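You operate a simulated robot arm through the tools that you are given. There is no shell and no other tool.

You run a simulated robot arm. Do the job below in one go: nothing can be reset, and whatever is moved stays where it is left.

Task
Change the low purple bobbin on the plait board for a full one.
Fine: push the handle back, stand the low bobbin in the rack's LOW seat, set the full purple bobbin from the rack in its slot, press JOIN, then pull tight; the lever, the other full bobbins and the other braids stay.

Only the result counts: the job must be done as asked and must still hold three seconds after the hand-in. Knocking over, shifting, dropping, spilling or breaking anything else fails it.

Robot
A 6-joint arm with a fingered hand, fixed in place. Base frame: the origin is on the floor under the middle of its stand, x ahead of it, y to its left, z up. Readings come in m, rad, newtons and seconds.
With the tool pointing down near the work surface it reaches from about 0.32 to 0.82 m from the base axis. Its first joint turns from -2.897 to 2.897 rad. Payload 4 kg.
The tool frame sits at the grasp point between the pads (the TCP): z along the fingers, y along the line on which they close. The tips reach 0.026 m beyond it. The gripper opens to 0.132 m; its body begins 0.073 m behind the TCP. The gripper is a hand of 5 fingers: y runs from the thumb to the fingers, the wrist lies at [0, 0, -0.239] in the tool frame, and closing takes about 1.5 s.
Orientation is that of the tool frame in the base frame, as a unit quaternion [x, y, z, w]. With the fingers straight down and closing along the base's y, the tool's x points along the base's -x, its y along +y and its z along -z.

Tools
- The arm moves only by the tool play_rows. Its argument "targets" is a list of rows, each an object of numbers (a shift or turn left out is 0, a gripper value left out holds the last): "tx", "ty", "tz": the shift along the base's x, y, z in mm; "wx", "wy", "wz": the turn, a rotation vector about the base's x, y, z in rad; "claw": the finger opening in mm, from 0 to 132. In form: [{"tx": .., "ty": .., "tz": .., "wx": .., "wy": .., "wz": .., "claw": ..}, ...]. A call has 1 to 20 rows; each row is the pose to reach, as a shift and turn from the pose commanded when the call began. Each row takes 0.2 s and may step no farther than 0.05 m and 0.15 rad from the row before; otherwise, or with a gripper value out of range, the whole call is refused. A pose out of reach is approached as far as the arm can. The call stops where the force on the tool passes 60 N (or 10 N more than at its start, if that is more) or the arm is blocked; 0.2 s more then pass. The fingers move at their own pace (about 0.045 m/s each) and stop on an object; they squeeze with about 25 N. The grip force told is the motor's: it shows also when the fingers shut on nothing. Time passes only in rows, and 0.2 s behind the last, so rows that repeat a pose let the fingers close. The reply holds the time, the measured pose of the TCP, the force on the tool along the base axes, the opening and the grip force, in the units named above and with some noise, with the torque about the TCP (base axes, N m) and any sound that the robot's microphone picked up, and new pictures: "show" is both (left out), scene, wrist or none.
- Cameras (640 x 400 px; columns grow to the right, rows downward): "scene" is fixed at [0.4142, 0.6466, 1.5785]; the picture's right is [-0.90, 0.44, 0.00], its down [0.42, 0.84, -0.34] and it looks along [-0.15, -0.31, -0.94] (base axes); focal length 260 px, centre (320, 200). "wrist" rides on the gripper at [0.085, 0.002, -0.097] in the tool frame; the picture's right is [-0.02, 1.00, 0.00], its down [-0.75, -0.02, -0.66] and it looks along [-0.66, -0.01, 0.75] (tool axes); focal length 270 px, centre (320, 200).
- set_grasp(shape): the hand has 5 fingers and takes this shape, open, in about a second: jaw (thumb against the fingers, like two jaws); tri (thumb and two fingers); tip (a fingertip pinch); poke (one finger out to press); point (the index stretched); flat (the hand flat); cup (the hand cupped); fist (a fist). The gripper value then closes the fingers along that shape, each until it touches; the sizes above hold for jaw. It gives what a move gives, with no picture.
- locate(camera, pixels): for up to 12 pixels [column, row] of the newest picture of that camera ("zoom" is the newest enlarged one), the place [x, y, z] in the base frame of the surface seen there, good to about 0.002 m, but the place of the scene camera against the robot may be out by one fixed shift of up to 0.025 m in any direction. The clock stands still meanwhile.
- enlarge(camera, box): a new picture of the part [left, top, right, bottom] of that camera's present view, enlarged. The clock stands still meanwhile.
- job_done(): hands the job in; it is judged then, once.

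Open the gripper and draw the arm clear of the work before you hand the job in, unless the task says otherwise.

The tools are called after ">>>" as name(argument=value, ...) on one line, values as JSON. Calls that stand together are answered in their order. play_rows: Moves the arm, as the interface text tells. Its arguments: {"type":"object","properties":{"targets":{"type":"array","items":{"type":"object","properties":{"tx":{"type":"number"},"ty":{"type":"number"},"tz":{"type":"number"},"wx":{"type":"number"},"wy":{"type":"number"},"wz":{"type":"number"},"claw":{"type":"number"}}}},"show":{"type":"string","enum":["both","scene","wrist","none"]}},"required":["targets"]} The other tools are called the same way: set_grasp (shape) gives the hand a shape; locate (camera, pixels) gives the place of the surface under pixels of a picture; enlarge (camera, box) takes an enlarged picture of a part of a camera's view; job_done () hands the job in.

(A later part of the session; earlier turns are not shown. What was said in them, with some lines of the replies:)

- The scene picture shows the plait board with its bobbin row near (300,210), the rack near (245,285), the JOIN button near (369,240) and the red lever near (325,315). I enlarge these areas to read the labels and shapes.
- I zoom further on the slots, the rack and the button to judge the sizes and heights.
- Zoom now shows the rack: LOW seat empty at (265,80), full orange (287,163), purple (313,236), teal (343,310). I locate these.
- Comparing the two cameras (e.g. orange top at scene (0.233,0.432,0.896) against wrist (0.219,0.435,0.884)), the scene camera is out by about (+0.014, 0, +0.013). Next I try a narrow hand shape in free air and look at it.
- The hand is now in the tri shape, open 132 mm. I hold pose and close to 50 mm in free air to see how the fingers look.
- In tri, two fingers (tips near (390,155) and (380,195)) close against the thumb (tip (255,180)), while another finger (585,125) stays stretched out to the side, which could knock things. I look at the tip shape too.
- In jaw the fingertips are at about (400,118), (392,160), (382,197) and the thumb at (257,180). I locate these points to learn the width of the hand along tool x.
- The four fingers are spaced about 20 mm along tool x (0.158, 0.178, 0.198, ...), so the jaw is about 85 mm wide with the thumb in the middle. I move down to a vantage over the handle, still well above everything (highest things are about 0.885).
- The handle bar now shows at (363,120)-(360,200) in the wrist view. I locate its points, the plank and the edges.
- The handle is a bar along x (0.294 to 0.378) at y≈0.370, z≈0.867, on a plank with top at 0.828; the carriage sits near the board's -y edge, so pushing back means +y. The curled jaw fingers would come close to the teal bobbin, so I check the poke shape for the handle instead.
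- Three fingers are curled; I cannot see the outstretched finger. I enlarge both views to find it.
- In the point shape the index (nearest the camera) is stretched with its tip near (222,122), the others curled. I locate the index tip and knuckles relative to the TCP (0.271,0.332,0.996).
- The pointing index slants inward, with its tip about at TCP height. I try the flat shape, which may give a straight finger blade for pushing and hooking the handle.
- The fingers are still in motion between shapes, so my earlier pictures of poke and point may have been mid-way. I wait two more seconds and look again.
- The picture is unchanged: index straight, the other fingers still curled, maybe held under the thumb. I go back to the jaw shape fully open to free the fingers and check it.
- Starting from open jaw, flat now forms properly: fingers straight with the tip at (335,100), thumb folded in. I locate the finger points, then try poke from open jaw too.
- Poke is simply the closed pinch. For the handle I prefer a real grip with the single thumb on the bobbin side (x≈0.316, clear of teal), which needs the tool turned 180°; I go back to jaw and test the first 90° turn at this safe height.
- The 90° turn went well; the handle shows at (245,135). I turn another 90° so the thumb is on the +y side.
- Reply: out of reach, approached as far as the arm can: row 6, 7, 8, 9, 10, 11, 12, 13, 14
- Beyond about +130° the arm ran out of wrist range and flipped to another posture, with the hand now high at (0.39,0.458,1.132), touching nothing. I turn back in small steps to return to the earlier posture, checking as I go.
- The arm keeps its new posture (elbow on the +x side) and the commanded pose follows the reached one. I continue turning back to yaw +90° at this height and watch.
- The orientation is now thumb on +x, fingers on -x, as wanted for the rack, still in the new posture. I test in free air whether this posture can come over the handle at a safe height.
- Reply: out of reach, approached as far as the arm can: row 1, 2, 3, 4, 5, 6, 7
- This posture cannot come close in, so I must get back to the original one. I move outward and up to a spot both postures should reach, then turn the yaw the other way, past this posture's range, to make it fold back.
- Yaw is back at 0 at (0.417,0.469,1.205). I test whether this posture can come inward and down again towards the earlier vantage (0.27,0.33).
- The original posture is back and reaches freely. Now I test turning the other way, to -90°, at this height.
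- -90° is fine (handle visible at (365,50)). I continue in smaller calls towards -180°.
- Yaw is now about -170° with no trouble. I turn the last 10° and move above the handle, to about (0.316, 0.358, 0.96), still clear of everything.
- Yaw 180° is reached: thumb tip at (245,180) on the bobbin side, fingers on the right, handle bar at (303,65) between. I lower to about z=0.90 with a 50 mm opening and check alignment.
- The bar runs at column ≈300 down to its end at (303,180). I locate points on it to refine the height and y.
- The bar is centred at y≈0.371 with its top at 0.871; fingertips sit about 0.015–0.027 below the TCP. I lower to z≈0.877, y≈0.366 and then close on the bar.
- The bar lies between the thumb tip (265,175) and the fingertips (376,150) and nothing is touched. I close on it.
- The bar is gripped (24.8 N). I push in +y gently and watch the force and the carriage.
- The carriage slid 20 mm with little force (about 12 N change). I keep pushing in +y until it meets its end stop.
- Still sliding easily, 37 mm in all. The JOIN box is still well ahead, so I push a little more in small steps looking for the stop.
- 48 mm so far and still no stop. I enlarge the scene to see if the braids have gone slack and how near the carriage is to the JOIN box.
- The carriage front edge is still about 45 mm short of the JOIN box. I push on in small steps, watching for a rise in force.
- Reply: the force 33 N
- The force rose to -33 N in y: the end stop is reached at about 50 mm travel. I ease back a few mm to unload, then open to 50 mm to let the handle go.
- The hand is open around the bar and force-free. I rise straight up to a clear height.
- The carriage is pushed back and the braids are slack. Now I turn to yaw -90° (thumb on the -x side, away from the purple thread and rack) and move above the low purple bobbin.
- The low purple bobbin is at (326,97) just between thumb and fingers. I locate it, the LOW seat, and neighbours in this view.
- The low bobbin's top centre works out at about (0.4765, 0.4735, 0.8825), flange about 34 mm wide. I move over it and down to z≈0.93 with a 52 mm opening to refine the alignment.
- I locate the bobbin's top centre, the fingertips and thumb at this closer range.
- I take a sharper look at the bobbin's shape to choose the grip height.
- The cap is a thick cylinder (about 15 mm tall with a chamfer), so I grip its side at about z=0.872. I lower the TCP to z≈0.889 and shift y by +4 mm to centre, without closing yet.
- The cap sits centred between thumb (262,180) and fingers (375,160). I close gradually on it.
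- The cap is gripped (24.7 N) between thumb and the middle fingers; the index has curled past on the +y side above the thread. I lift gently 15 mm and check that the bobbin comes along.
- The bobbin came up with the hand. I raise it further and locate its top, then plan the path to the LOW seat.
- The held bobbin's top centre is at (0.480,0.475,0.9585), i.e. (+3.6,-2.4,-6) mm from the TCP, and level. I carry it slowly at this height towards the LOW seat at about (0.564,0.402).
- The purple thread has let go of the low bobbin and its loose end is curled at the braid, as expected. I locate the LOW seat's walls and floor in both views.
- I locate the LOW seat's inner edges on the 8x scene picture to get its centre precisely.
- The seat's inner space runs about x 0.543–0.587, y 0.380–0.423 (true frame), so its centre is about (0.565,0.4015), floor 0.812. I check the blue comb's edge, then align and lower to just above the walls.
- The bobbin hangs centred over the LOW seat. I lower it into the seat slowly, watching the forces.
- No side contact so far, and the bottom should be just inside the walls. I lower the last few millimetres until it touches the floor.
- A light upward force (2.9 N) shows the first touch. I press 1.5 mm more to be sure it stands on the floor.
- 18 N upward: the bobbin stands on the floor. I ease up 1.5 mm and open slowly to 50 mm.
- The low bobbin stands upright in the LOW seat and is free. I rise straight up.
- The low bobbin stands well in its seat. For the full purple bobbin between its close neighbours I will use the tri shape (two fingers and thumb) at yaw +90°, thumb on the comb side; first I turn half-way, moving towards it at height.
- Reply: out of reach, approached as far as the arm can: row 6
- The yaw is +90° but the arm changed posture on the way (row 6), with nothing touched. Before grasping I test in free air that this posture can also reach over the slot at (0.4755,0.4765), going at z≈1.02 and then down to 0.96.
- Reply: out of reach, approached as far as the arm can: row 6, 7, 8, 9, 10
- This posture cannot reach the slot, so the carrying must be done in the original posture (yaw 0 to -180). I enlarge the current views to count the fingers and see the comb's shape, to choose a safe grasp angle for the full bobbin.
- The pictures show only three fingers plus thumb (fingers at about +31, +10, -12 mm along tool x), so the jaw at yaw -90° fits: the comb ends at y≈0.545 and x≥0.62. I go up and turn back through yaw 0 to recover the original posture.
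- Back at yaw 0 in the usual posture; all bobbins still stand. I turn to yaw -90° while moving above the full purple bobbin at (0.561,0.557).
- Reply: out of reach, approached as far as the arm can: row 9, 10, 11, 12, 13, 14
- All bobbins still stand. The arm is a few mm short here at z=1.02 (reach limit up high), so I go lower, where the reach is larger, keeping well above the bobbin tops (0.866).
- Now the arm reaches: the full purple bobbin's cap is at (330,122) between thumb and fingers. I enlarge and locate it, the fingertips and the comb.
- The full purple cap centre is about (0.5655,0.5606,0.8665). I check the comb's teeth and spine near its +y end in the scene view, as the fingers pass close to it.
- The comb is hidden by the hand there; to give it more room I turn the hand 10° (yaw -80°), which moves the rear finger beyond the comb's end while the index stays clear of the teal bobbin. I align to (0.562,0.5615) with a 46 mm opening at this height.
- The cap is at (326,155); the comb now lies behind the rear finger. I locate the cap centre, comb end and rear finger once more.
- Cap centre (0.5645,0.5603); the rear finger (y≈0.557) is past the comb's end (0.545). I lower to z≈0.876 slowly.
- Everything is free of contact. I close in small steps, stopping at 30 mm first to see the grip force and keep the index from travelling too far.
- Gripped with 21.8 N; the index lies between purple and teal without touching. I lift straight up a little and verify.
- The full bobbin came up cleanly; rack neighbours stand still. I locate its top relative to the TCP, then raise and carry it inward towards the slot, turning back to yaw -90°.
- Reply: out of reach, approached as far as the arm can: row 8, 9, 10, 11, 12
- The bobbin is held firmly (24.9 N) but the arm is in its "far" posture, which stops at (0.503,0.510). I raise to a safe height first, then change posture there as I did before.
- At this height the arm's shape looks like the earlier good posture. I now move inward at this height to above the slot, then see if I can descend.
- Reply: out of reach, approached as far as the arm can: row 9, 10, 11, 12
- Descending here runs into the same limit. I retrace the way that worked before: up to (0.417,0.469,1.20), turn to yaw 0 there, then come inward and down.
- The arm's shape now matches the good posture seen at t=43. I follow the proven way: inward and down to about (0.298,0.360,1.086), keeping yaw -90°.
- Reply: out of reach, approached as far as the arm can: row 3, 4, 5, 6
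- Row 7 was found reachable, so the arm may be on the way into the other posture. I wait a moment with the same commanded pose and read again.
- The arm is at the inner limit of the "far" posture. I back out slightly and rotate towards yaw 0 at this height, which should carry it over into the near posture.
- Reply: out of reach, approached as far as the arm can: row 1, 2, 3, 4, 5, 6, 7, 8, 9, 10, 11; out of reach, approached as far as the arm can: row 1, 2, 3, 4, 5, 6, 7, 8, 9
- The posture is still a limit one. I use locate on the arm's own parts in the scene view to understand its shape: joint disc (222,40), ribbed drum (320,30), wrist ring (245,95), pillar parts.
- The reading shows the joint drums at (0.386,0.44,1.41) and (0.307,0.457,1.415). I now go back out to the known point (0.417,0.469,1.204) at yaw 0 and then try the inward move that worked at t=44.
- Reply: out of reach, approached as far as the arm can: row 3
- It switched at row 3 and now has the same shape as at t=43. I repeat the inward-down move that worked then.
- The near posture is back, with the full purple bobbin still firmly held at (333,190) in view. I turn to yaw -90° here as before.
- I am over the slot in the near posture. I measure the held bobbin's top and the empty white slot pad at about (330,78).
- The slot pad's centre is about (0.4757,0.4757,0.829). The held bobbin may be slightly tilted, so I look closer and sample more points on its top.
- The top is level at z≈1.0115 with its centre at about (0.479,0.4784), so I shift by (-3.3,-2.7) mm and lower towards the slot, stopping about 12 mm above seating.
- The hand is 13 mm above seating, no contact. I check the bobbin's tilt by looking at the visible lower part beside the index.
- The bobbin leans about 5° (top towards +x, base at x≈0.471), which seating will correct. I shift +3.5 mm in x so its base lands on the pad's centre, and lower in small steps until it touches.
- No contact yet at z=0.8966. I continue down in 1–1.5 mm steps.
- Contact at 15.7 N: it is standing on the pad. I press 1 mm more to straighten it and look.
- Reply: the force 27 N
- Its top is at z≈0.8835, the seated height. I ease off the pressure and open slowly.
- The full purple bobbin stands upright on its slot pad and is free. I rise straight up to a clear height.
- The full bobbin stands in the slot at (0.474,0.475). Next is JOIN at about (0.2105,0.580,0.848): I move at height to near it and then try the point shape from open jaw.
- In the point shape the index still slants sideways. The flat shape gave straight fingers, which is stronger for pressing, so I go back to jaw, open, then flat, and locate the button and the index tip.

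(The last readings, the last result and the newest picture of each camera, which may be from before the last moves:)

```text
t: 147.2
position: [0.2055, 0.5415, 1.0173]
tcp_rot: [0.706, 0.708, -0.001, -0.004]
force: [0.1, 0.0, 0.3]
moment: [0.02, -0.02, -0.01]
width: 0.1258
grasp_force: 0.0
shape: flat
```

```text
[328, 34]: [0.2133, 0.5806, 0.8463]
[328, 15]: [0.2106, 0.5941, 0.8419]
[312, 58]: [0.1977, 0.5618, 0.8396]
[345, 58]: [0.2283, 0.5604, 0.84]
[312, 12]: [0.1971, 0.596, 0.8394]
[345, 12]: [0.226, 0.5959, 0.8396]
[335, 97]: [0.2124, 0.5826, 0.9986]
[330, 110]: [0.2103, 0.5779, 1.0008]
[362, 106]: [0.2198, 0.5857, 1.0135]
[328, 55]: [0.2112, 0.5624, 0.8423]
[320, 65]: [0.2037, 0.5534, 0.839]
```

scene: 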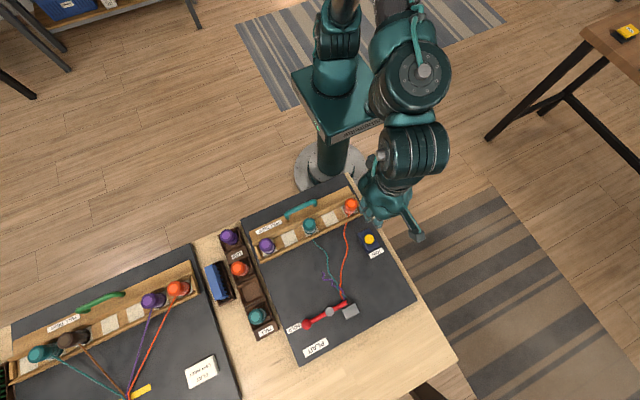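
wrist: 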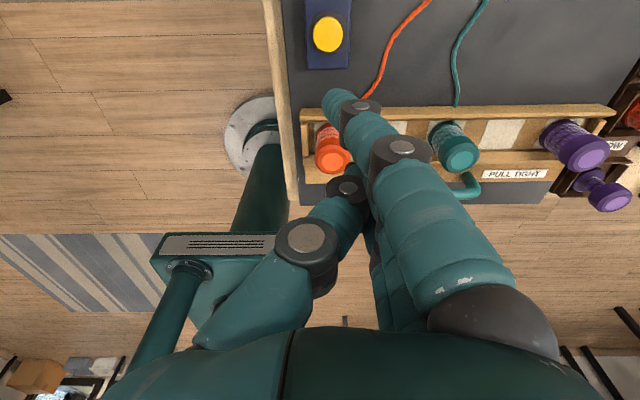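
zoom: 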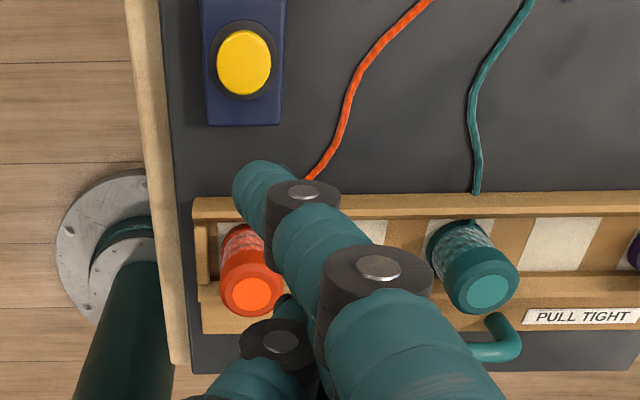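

Button centre ≈(0.2125,0.5806), top 0.848, box top 0.8395; the straight index tip is about (+6,+35,-28) mm from the TCP. I tilt the hand by -0.2 rad about x so the index is the lowest point, align it over the button and come down to about 30 mm above it.

>>> play_rows(targets=[{"tx": 1, "ty": 4, "tz": -15, "wx": -0.1}, {"tx": 1, "ty": 10, "tz": -40, "wx": -0.2}, {"tx": 1, "ty": 10, "tz": -70, "wx": -0.2}, {"tx": 1, "ty": 10, "tz": -100, "wx": -0.2}, {"tx": 1, "ty": 10, "tz": -105, "wx": -0.2}, {"tx": 1, "ty": 10, "tz": -105, "wx": -0.2}], show="both")

>>> enlarge(camera="wrist", box=[240, 0, 440, 200])

>>> enlarge(camera="scene", box=[330, 190, 430, 290])

```text
t: 148.6
position: [0.2076, 0.5516, 0.9125]
tcp_rot: [0.703, 0.704, -0.072, 0.067]
force: [-0.8, 0.7, -0.2]
moment: [0.0, 0.01, 0.03]
width: 0.1264
grasp_force: 0.2
shape: flat
```

scene: 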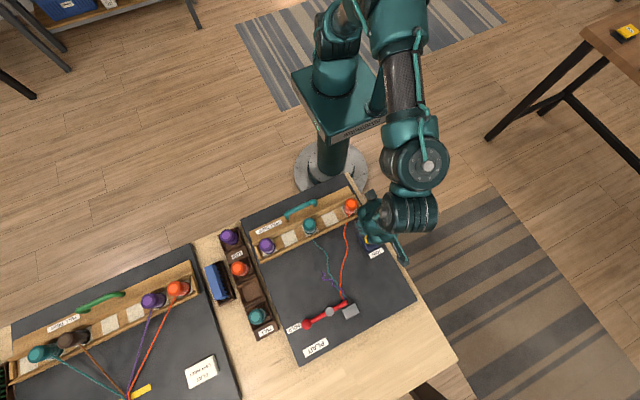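
wrist: 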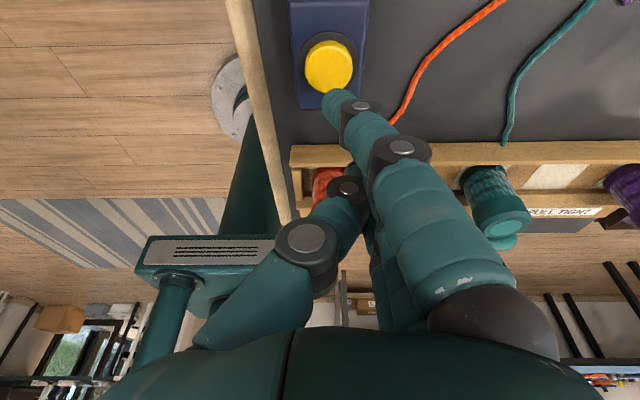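

```text
2.00 times, centred on (340, 100) of wrist
```

zoom: 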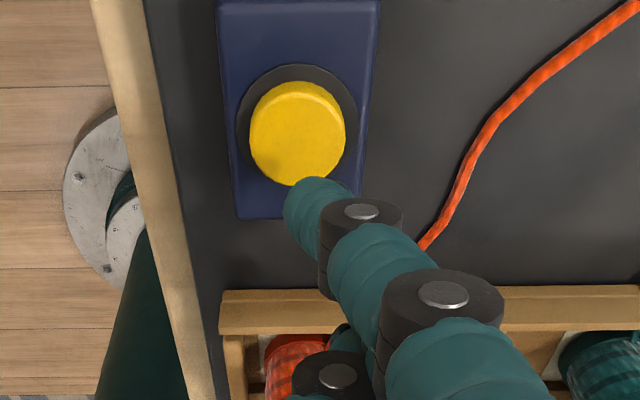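

```text
4.00 times, centred on (380, 240) of scene
```

zoom: 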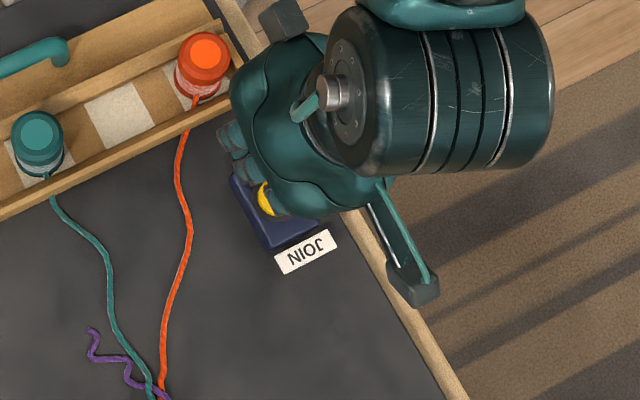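

I locate the index tip (338,95), and the button (328,65) from this closer view.

>>> locate(camera="wrist", pixels=[[328, 65], [315, 65], [342, 65], [328, 48], [328, 82], [338, 94], [330, 108], [345, 92], [360, 106], [328, 105]])

```text
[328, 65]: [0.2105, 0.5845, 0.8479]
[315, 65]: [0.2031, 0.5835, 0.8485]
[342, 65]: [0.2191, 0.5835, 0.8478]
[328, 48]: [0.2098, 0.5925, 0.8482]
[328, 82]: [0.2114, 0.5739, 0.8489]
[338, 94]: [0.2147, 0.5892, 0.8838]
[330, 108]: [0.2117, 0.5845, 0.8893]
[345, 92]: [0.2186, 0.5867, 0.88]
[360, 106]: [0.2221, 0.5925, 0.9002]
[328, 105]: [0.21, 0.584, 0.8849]
```

The tip is about 3 mm off the button centre (0.211,0.5815); I correct by (-3,-2) mm and go down 15 mm, then in small steps until it presses.

>>> play_rows(targets=[{"tx": -3, "ty": -2, "tz": -6}, {"tx": -3, "ty": -2, "tz": -12}, {"tx": -3, "ty": -2, "tz": -16}, {"tx": -3, "ty": -2, "tz": -16}], show="wrist")

>>> enlarge(camera="wrist", box=[240, 0, 440, 200])

```text
t: 149.6
position: [0.2038, 0.5483, 0.8952]
tcp_rot: [0.704, 0.703, -0.073, 0.067]
force: [-0.8, 0.3, -1.0]
moment: [0.01, -0.01, 0.03]
width: 0.126
grasp_force: 0.0
shape: flat
```

wrist: 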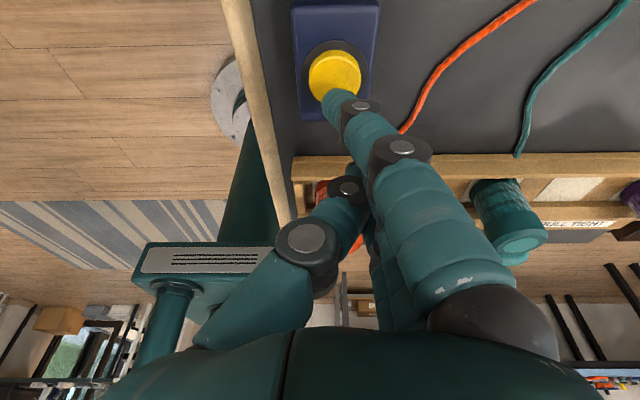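

```text
2.00 times, centred on (340, 100) of wrist
```

zoom: 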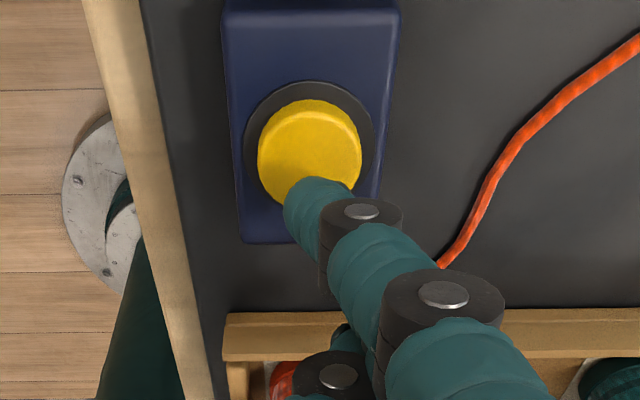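

The tip is right above the button, nothing touched yet. I press down in small steps.

>>> play_rows(targets=[{"tz": -2}, {"tz": -4}, {"tz": -6}, {"tz": -6}], show="wrist")

>>> enlarge(camera="wrist", box=[240, 0, 440, 200])

```text
t: 150.6
position: [0.2038, 0.5482, 0.8898]
tcp_rot: [0.704, 0.703, -0.073, 0.066]
force: [1.1, 0.5, -0.8]
moment: [0.01, 0.01, -0.03]
width: 0.1263
grasp_force: 0.1
shape: flat
```

wrist: 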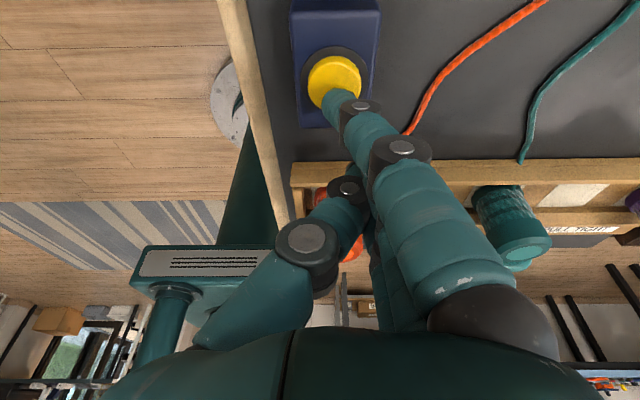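

```text
2.00 times, centred on (340, 100) of wrist
```

zoom: 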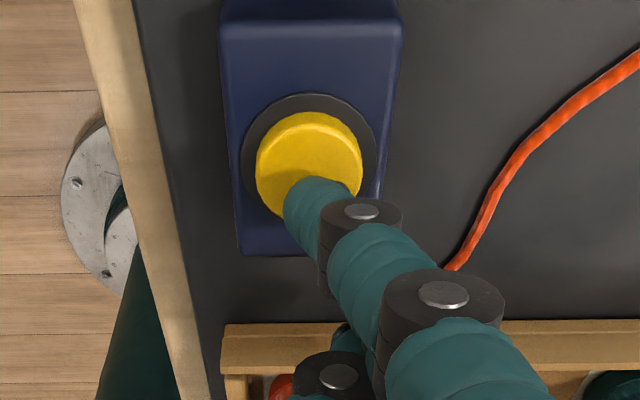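

The tip overlaps the button's centre in view and there is still no force. I keep lowering in 1.5 mm steps.

>>> play_rows(targets=[{"tz": -1.5}, {"tz": -3}, {"tz": -4.5}, {"tz": -4.5}], show="none")

```text
t: 151.6
position: [0.2058, 0.5495, 0.8861]
tcp_rot: [0.704, 0.704, -0.073, 0.066]
force: [-0.4, -1.5, 3.8]
moment: [0.06, -0.05, -0.02]
width: 0.1262
grasp_force: 0.0
shape: flat
heard: click
```

A click was heard at 3.8 N. I hold a moment and look at the scene to see whether the purple braid joined the full bobbin.

>>> play_rows(targets=[{"tz": 0}, {"tz": 0}, {"tz": 0}], show="both")

>>> enlarge(camera="scene", box=[220, 180, 420, 340])

```text
t: 152.4
position: [0.205, 0.549, 0.8856]
tcp_rot: [0.704, 0.704, -0.072, 0.066]
force: [0.8, -0.8, 3.2]
moment: [0.08, -0.05, -0.08]
width: 0.1262
grasp_force: 0.1
shape: flat
```

scene: 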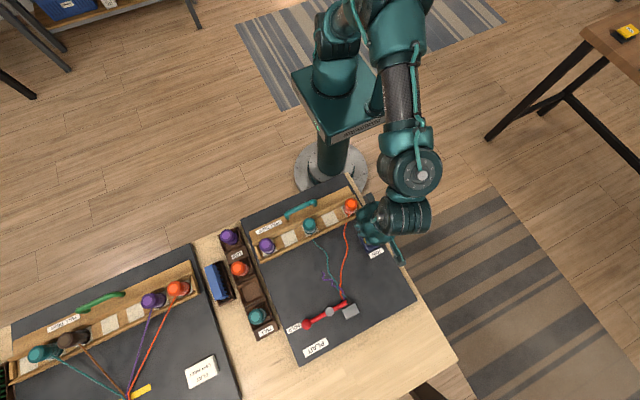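
wrist: 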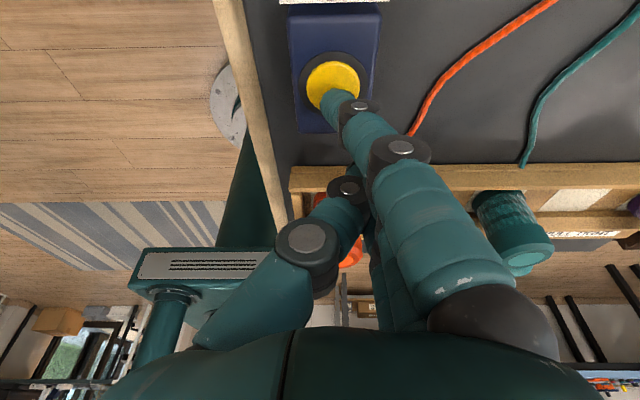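

```text
2.50 times, centred on (320, 260) of scene
```

zoom: 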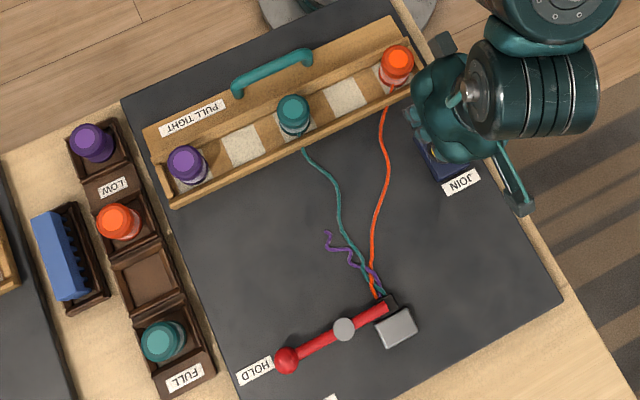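

The purple end at (330,240) is still loose. I press a bit deeper and hold for about a second.

>>> play_rows(targets=[{"tz": -1.5}, {"tz": -3}, {"tz": -3}, {"tz": -3}, {"tz": -3}, {"tz": -3}], show="scene")

>>> enlarge(camera="scene", box=[220, 180, 420, 340])

```text
t: 153.8
position: [0.2049, 0.5484, 0.8832]
tcp_rot: [0.703, 0.704, -0.072, 0.066]
force: [1.7, 3.0, 11.0]
moment: [0.47, -0.23, -0.03]
width: 0.126
grasp_force: 0.1
shape: flat
```

scene: 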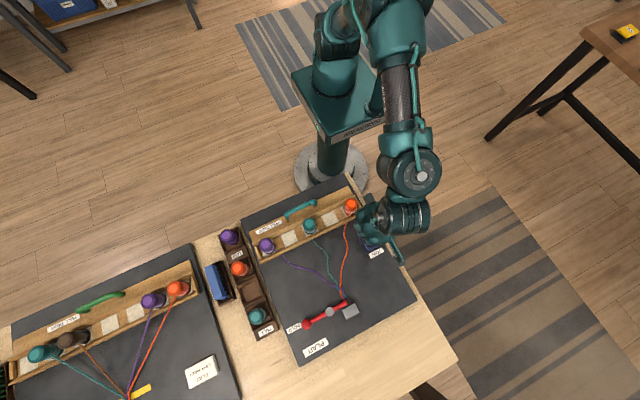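

```text
2.50 times, centred on (320, 260) of scene
```

zoom: 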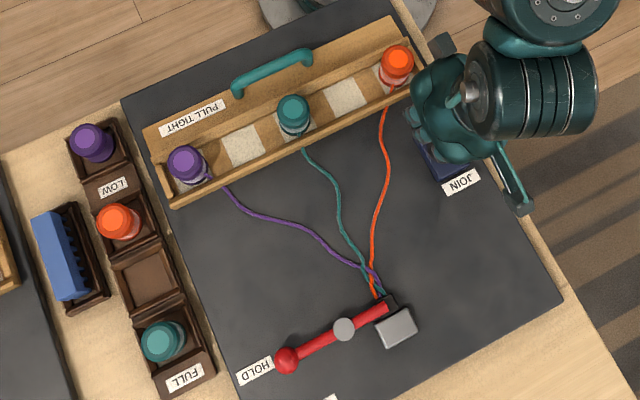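

The purple braid is now joined to the full bobbin. I rise off the button and untilt the hand.

>>> play_rows(targets=[{"tz": 10}, {"tz": 30}, {"tz": 60}, {"tz": 95}, {"tz": 125, "wx": 0.1}, {"tz": 135, "wx": 0.2}, {"tz": 135, "wx": 0.2}], show="none")

>>> set_grasp(shape="jaw")

>>> play_rows(targets=[{"claw": 132}, {"claw": 132}, {"claw": 132}, {"claw": 132}, {"claw": 132}, {"claw": 132}, {"claw": 132}, {"claw": 80}, {"claw": 60}, {"claw": 60}, {"claw": 60}], show="both")

```text
t: 155.4
position: [0.2051, 0.5497, 1.0184]
tcp_rot: [0.707, 0.707, -0.003, -0.004]
force: [0.0, 0.1, 0.2]
moment: [0.0, -0.01, 0.0]
width: 0.126
grasp_force: 0.1
shape: flat
```

```text
t: 156.3
position: [0.2054, 0.5496, 1.0174]
tcp_rot: [0.706, 0.708, -0.002, -0.004]
force: [0.4, -0.2, 0.2]
moment: [0.0, -0.02, -0.03]
width: 0.132
grasp_force: 0.1
shape: jaw
```

```text
t: 158.7
position: [0.2044, 0.5481, 1.0171]
tcp_rot: [0.706, 0.708, -0.003, -0.004]
force: [0.0, 1.2, -0.6]
moment: [0.0, 0.01, 0.0]
width: 0.0608
grasp_force: 0.0
shape: jaw
```

scene: 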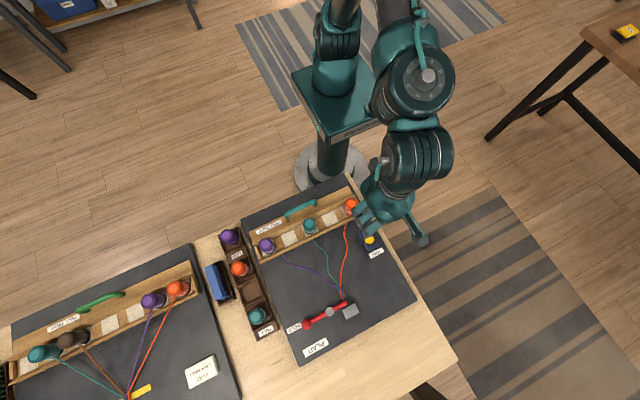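
wrist: 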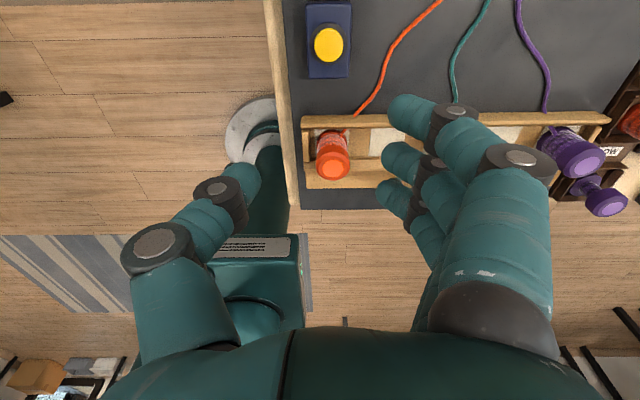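

Now for pulling tight: I move at height to above the handle at (0.317,0.418), then turn to yaw -180° as before.

>>> play_rows(targets=[{"tx": 12, "ty": -14}, {"tx": 24, "ty": -28}, {"tx": 36, "ty": -42}, {"tx": 48, "ty": -56}, {"tx": 60, "ty": -70}, {"tx": 72, "ty": -84}, {"tx": 84, "ty": -98}, {"tx": 96, "ty": -112}, {"tx": 106, "ty": -124}, {"tx": 113, "ty": -131}, {"tx": 113, "ty": -131}], show="none")

>>> play_rows(targets=[{"wz": -0.14}, {"wz": -0.28}, {"wz": -0.42}, {"wz": -0.56}, {"wz": -0.7}, {"wz": -0.84}, {"wz": -0.98}, {"wz": -1.12}, {"wz": -1.26}, {"wz": -1.4}, {"wz": -1.54}, {"wz": -1.5708}, {"wz": -1.5708}], show="both")

>>> locate(camera="wrist", pixels=[[323, 20], [324, 60], [325, 95], [325, 105]])

```text
t: 161.1
position: [0.3185, 0.417, 1.0168]
tcp_rot: [0.707, 0.707, -0.001, -0.004]
force: [0.1, -0.8, 0.4]
moment: [-0.03, 0.01, 0.01]
width: 0.0611
grasp_force: 0.0
shape: jaw
```

```text
t: 163.9
position: [0.3174, 0.4175, 1.0168]
tcp_rot: [1.0, 0.0, 0.001, -0.004]
force: [0.1, -0.4, 0.8]
moment: [0.0, 0.03, -0.01]
width: 0.061
grasp_force: 0.0
shape: jaw
```

scene: 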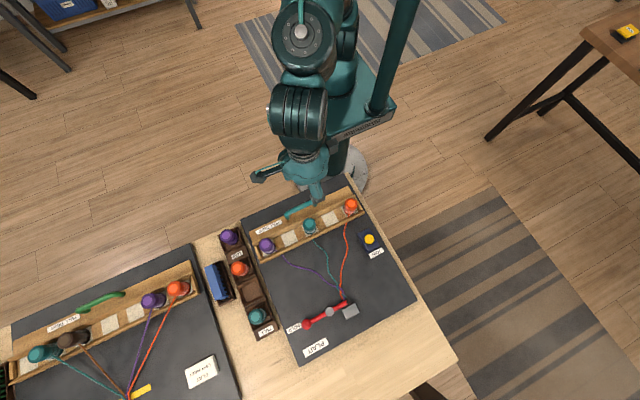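
wrist: 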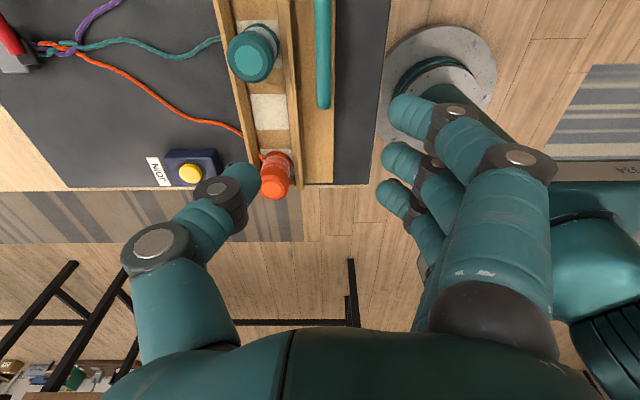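

```text
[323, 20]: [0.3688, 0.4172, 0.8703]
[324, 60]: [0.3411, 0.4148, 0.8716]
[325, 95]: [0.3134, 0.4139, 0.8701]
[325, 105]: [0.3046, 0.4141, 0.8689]
```

The bar is at y≈0.4145, top 0.871. I lower with a 50 mm opening to z≈0.90 at y≈0.411 and check the alignment.

>>> play_rows(targets=[{"tx": -1, "ty": -3, "tz": -25, "claw": 50}, {"tx": -1, "ty": -6, "tz": -55}, {"tx": -1, "ty": -6, "tz": -85}, {"tx": -1, "ty": -6, "tz": -108}, {"tx": -1, "ty": -6, "tz": -116}, {"tx": -1, "ty": -6, "tz": -116}], show="both")

>>> locate(camera="wrist", pixels=[[305, 80], [308, 140], [310, 165], [265, 172], [376, 155]])

```text
t: 165.3
position: [0.3171, 0.4114, 0.9018]
tcp_rot: [1.0, 0.0, 0.001, -0.004]
force: [0.9, -0.1, -0.8]
moment: [0.03, 0.01, 0.0]
width: 0.0506
grasp_force: 0.0
shape: jaw
```

scene: 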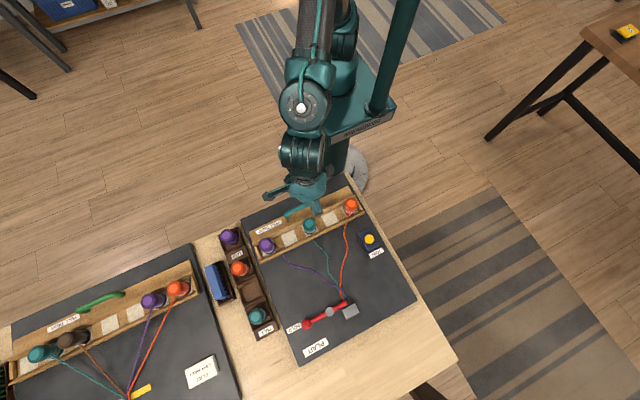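
wrist: 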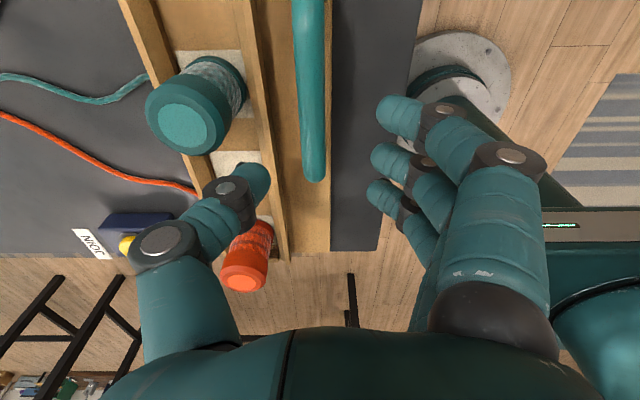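

```text
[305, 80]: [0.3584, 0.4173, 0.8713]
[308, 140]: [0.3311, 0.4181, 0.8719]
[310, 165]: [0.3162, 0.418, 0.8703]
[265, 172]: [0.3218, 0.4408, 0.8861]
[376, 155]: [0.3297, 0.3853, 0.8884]
```

The bar (y≈0.418) lies between thumb (0.441) and fingers (0.385). I go down to z≈0.877 and close on it.

>>> play_rows(targets=[{"ty": 1, "tz": -10}, {"ty": 1, "tz": -18}, {"ty": 1, "tz": -24}, {"ty": 1, "tz": -24}, {"ty": 1, "tz": -24, "claw": 30}, {"ty": 1, "tz": -24, "claw": 15}, {"ty": 1, "tz": -24, "claw": 5}, {"ty": 1, "tz": -24, "claw": 0}, {"ty": 1, "tz": -24, "claw": 0}, {"ty": 1, "tz": -24, "claw": 0}, {"ty": 1, "tz": -24, "claw": 0}], show="both")

```text
t: 167.7
position: [0.3164, 0.4126, 0.8762]
tcp_rot: [1.0, -0.001, 0.002, -0.003]
force: [0.8, 3.1, -6.3]
moment: [0.02, 0.01, -0.23]
width: 0.0045
grasp_force: 24.7
shape: jaw
```

scene: 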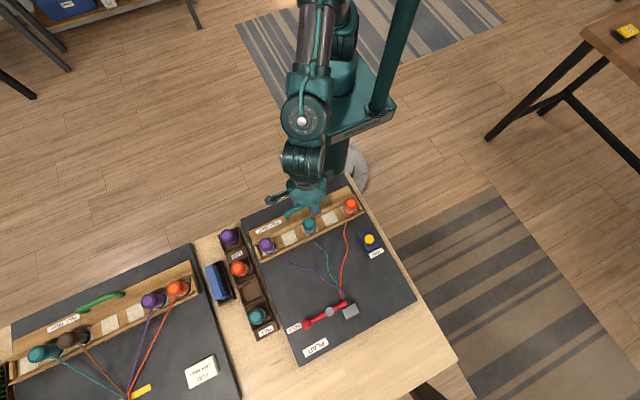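
wrist: 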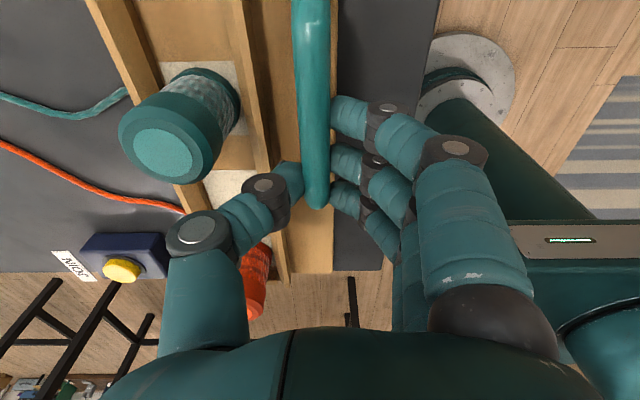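

The bar is gripped (24.7 N). I pull slowly in -y, first 20 mm, watching the bobbins.

>>> play_rows(targets=[{"ty": -3}, {"ty": -6}, {"ty": -9}, {"ty": -12}, {"ty": -15}, {"ty": -18}, {"ty": -20}], show="both")

>>> enlarge(camera="scene", box=[220, 180, 420, 340])

```text
t: 169.3
position: [0.3161, 0.3919, 0.8764]
tcp_rot: [1.0, 0.001, 0.002, -0.004]
force: [-1.9, 2.7, -11.3]
moment: [-0.04, 0.05, -0.21]
width: 0.0042
grasp_force: 24.5
shape: jaw
```

scene: 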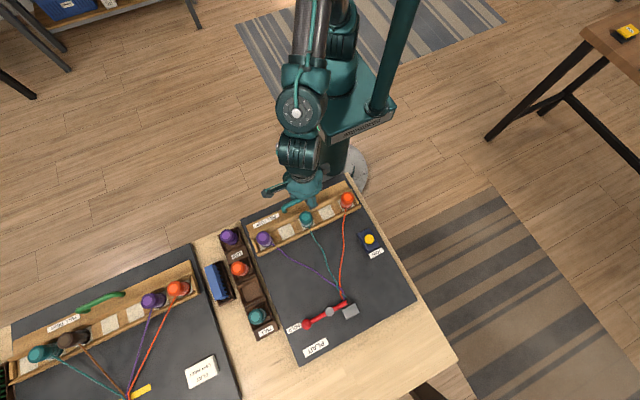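
wrist: 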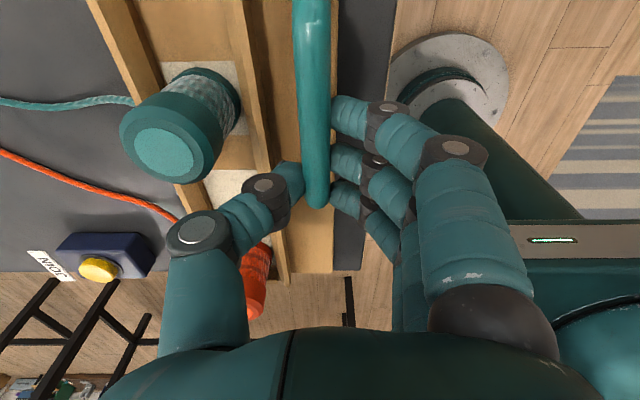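

```text
2.50 times, centred on (320, 260) of scene
```

zoom: 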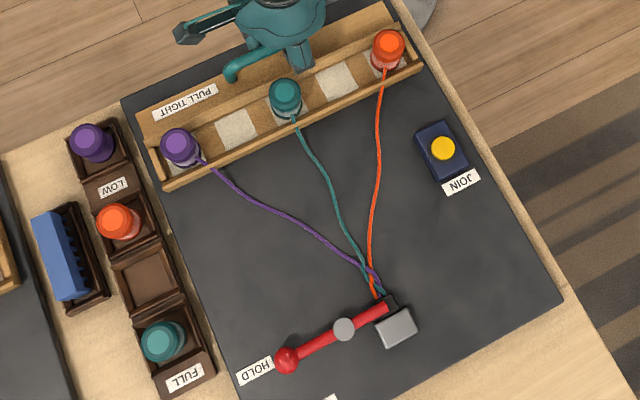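

The carriage moves back smoothly and the bobbins stand; the braids get straighter. I pull another 20 mm slowly.

>>> play_rows(targets=[{"ty": -3}, {"ty": -6}, {"ty": -9}, {"ty": -12}, {"ty": -15}, {"ty": -18}], show="both")

>>> enlarge(camera="scene", box=[220, 180, 420, 340])

```text
t: 170.7
position: [0.3172, 0.3742, 0.8769]
tcp_rot: [1.0, -0.001, 0.002, -0.003]
force: [1.1, 1.4, -11.4]
moment: [-0.07, 0.06, -0.21]
width: 0.0042
grasp_force: 24.7
shape: jaw
```

scene: 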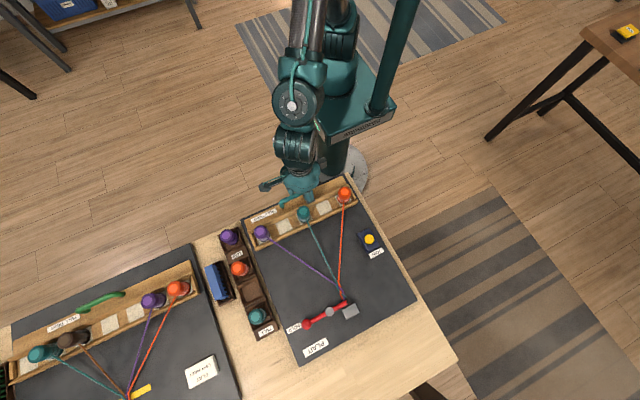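
wrist: 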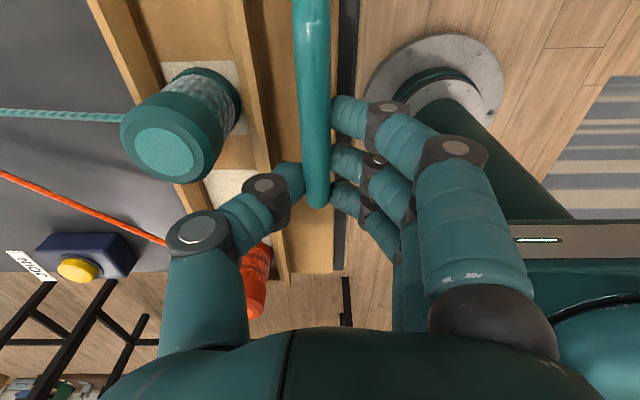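

```text
2.50 times, centred on (320, 260) of scene
```

zoom: 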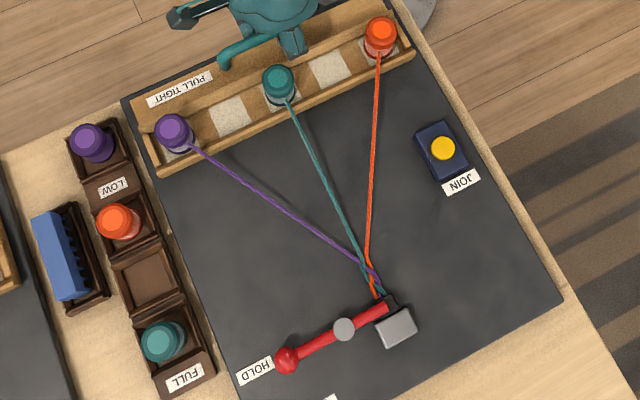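

The braids are nearly straight; the carriage is about 7 mm from its first place. I pull the rest in small steps until the stop is felt.

>>> play_rows(targets=[{"ty": -2}, {"ty": -4}, {"ty": -6}, {"ty": -7}], show="none")

```text
t: 171.7
position: [0.316, 0.3691, 0.8794]
tcp_rot: [1.0, 0.001, 0.002, -0.004]
force: [1.0, 7.8, -18.1]
moment: [0.03, 0.13, -0.13]
width: 0.0036
grasp_force: 24.6
shape: jaw
```

The force is rising (7.8 N in y). I look at the state before pulling the last bit.

>>> play_rows(targets=[{"ty": 0}, {"ty": 0}], show="both")

>>> enlarge(camera="scene", box=[220, 180, 420, 340])

>>> locate(camera="zoom", pixels=[[172, 130], [278, 82], [380, 36], [222, 60]])

```text
t: 172.3
position: [0.3163, 0.3683, 0.8782]
tcp_rot: [1.0, 0.0, 0.002, -0.004]
force: [1.7, 9.9, -17.5]
moment: [0.05, 0.1, -0.18]
width: 0.0035
grasp_force: 24.8
shape: jaw
```

scene: 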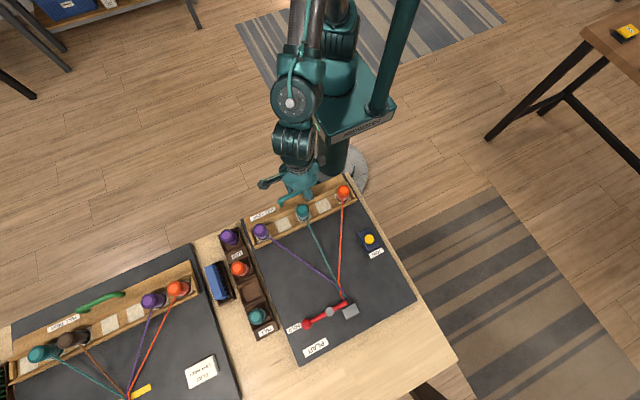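
wrist: 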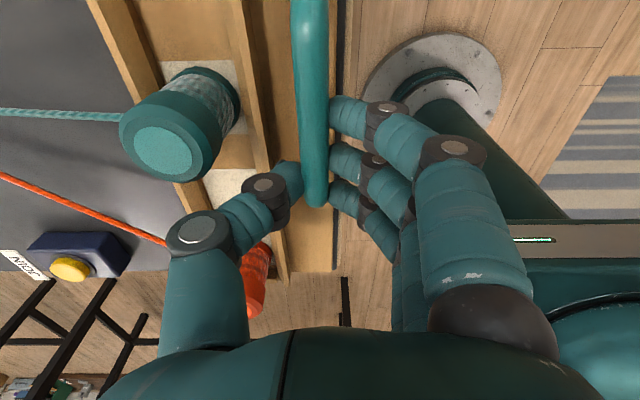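

```text
2.50 times, centred on (320, 260) of scene
```

zoom: 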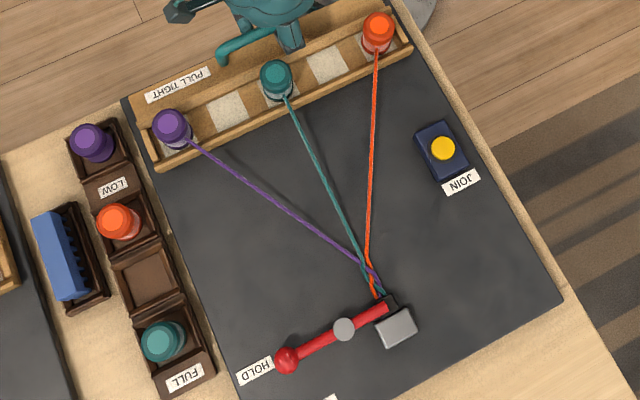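

```text
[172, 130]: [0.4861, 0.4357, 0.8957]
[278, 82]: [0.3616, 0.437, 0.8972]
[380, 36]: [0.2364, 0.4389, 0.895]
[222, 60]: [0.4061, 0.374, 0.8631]
```

The bobbins are back at their first places (orange (343,193), teal (302,211), purple (261,231)) and the braids straight. I pull a few more mm to be sure it is against the end.

>>> play_rows(targets=[{"ty": -1.5}, {"ty": -3}, {"ty": -3}], show="none")

```text
t: 173.1
position: [0.316, 0.3666, 0.8791]
tcp_rot: [1.0, 0.0, 0.002, -0.005]
force: [-0.2, 20.7, -11.6]
moment: [0.25, 0.17, -0.14]
width: 0.0036
grasp_force: 25.0
shape: jaw
```

20.7 N resistance. One more small step to see if this is the firm stop.

>>> play_rows(targets=[{"ty": -1.5}, {"ty": -3}, {"ty": -3}], show="both")

>>> enlarge(camera="scene", box=[220, 180, 420, 340])

```text
t: 173.9
position: [0.3171, 0.3626, 0.8782]
tcp_rot: [1.0, 0.001, 0.003, -0.005]
force: [2.0, 28.1, -3.4]
moment: [0.46, 0.13, -0.07]
width: 0.0051
grasp_force: 24.9
shape: jaw
```

scene: 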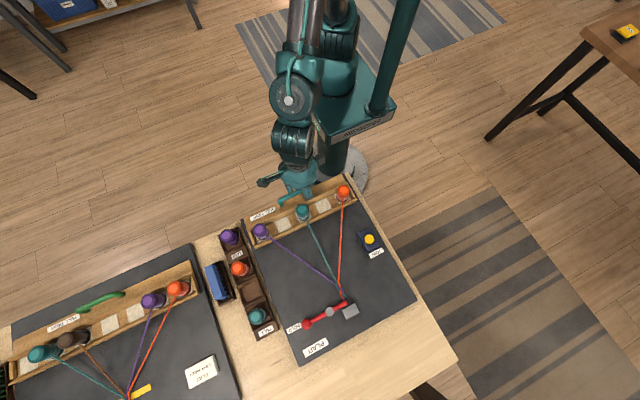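
wrist: 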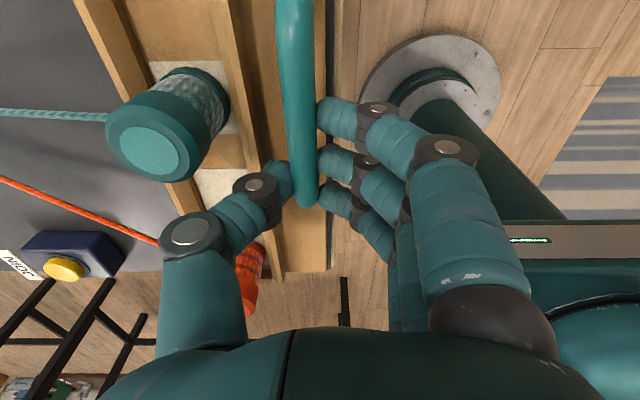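

```text
2.50 times, centred on (320, 260) of scene
```

zoom: 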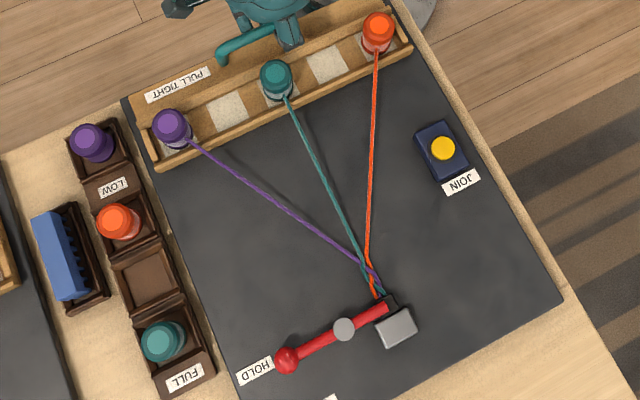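

The carriage is at its stop (28 N, no more movement). I open directly, so that nothing pushes the handle back.

>>> play_rows(targets=[{"claw": 10}, {"claw": 25}, {"claw": 40}, {"claw": 50}, {"claw": 50}, {"claw": 50}, {"claw": 50}], show="both")

>>> locate(camera="wrist", pixels=[[300, 80], [303, 150], [265, 172], [376, 155], [165, 150]])

```text
t: 175.5
position: [0.3175, 0.3603, 0.8786]
tcp_rot: [1.0, 0.001, 0.002, -0.005]
force: [0.8, 0.6, 1.0]
moment: [0.0, -0.03, 0.01]
width: 0.0493
grasp_force: 0.1
shape: jaw
```

scene: 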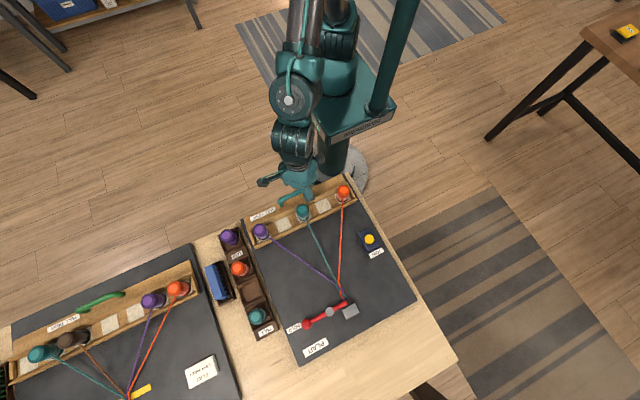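
wrist: 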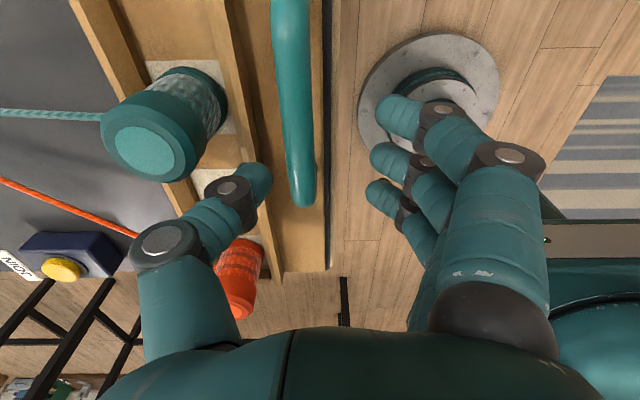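

```text
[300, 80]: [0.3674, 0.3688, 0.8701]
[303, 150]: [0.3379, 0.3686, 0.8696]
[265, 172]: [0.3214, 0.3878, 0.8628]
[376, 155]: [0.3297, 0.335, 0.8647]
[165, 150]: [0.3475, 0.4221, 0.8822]
```

The bar now rests at y≈0.369, its first place or a touch tighter, and the hand is free. I rise straight up and draw the arm clear.

>>> play_rows(targets=[{"tz": 15}, {"tz": 40}, {"tz": 75}, {"tz": 115}, {"tz": 155}, {"tz": 195}, {"tz": 220, "tx": -15, "ty": -8}, {"tz": 225, "tx": -30, "ty": -16}, {"tz": 225, "tx": -40, "ty": -24}, {"tz": 225, "tx": -40, "ty": -24}], show="both")

>>> enlarge(camera="scene", box=[220, 180, 420, 340])

```text
t: 177.7
position: [0.2747, 0.3362, 1.1026]
tcp_rot: [1.0, 0.001, 0.0, -0.005]
force: [0.5, 0.1, 0.2]
moment: [0.06, -0.01, 0.0]
width: 0.0494
grasp_force: 0.1
shape: jaw
```

scene: 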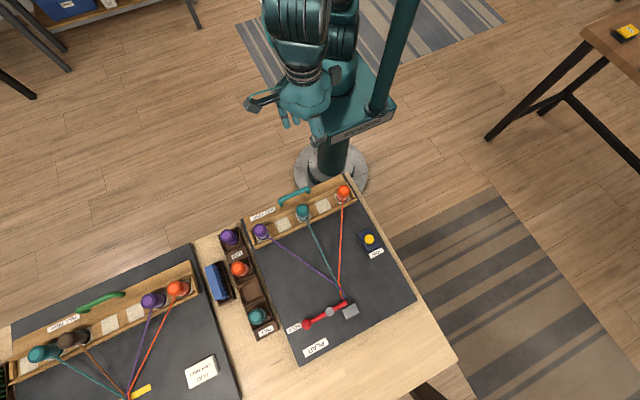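
wrist: 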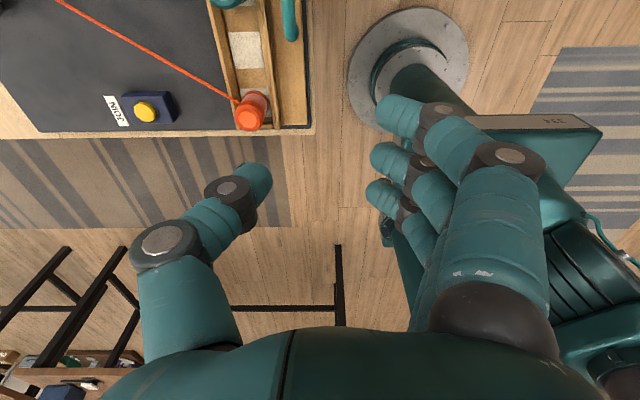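

```text
2.50 times, centred on (320, 260) of scene
```

zoom: 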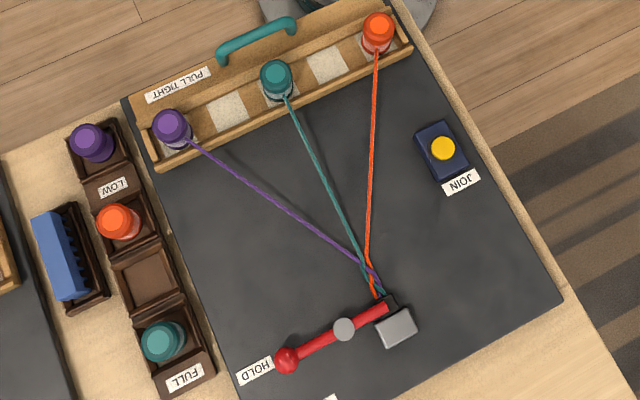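

Everything looks right: full purple joined and taut in its slot, low purple in LOW, orange (239,268), teal (257,316) and the lever ball (307,324) where they were. I open the hand fully and take a last close look.

>>> play_rows(targets=[{"claw": 132}, {"claw": 132}, {"claw": 132}, {"claw": 132}, {"claw": 132}, {"claw": 132}], show="scene")

>>> enlarge(camera="scene", box=[205, 180, 365, 280])

>>> enlarge(camera="scene", box=[190, 210, 310, 345])

```text
t: 179.1
position: [0.2757, 0.3381, 1.1025]
tcp_rot: [1.0, 0.001, 0.002, -0.005]
force: [0.4, -0.7, 0.7]
moment: [-0.01, 0.04, 0.02]
width: 0.1318
grasp_force: 0.0
shape: jaw
```

scene: 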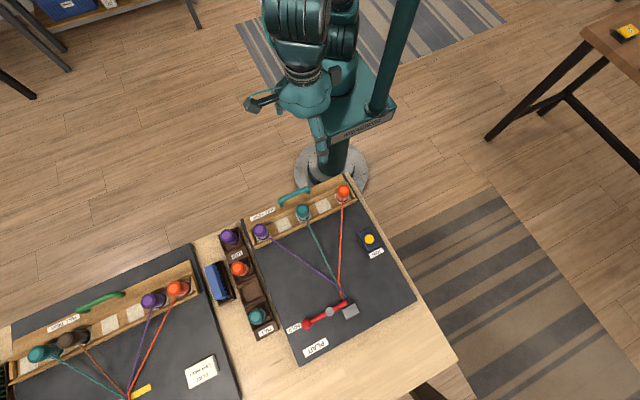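

```text
4.00 times, centred on (285, 230) of scene
```

zoom: 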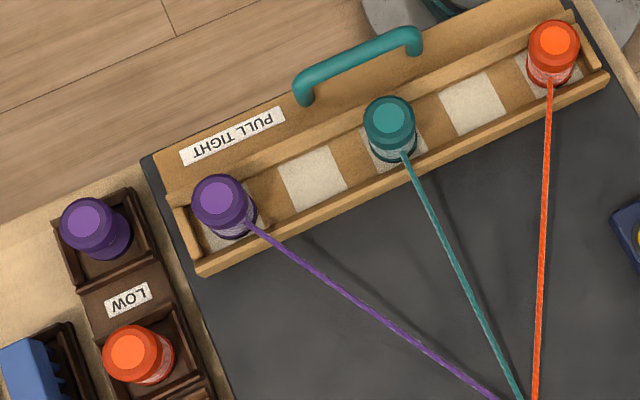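

```text
2.96 times, centred on (250, 278) of scene
```

zoom: 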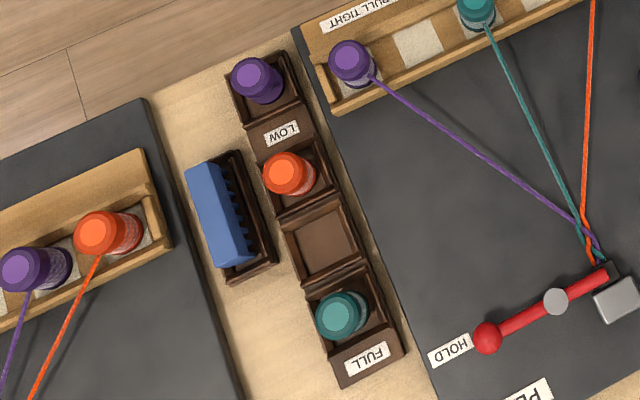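

The close views show the full purple bobbin upright in its slot with a taut braid, and the low bobbin upright in LOW. The full orange and teal bobbins, the comb and the lever are where they were, and the hand is open and clear. I hand the job in.

>>> job_done()

```text
The job is handed in.
```

The low purple bobbin is swapped for the full one, and I have handed the job in. I don't have the judge's result.

- **Handle:** I pushed it back to its stop at the start, about 50 mm. At the end I pulled it tight to its stop, and it rests about where it began.
- **Low bobbin:** it stands upright in the rack's LOW seat.
- **Full purple bobbin:** it stands upright in the slot the low one came from.
- **JOIN:** the first light press clicked but did not join the braid, so I pressed deeper. The purple braid is now joined to the full bobbin and runs straight.
- **Everything else:** in the last pictures the lever, the full orange and teal bobbins, the other braids and the comb are where they were. The hand is open and clear of the work.

While carrying the full bobbin, the arm ran out of reach several times, so I took it on a longer path high above the table. The grip held throughout and nothing was touched.
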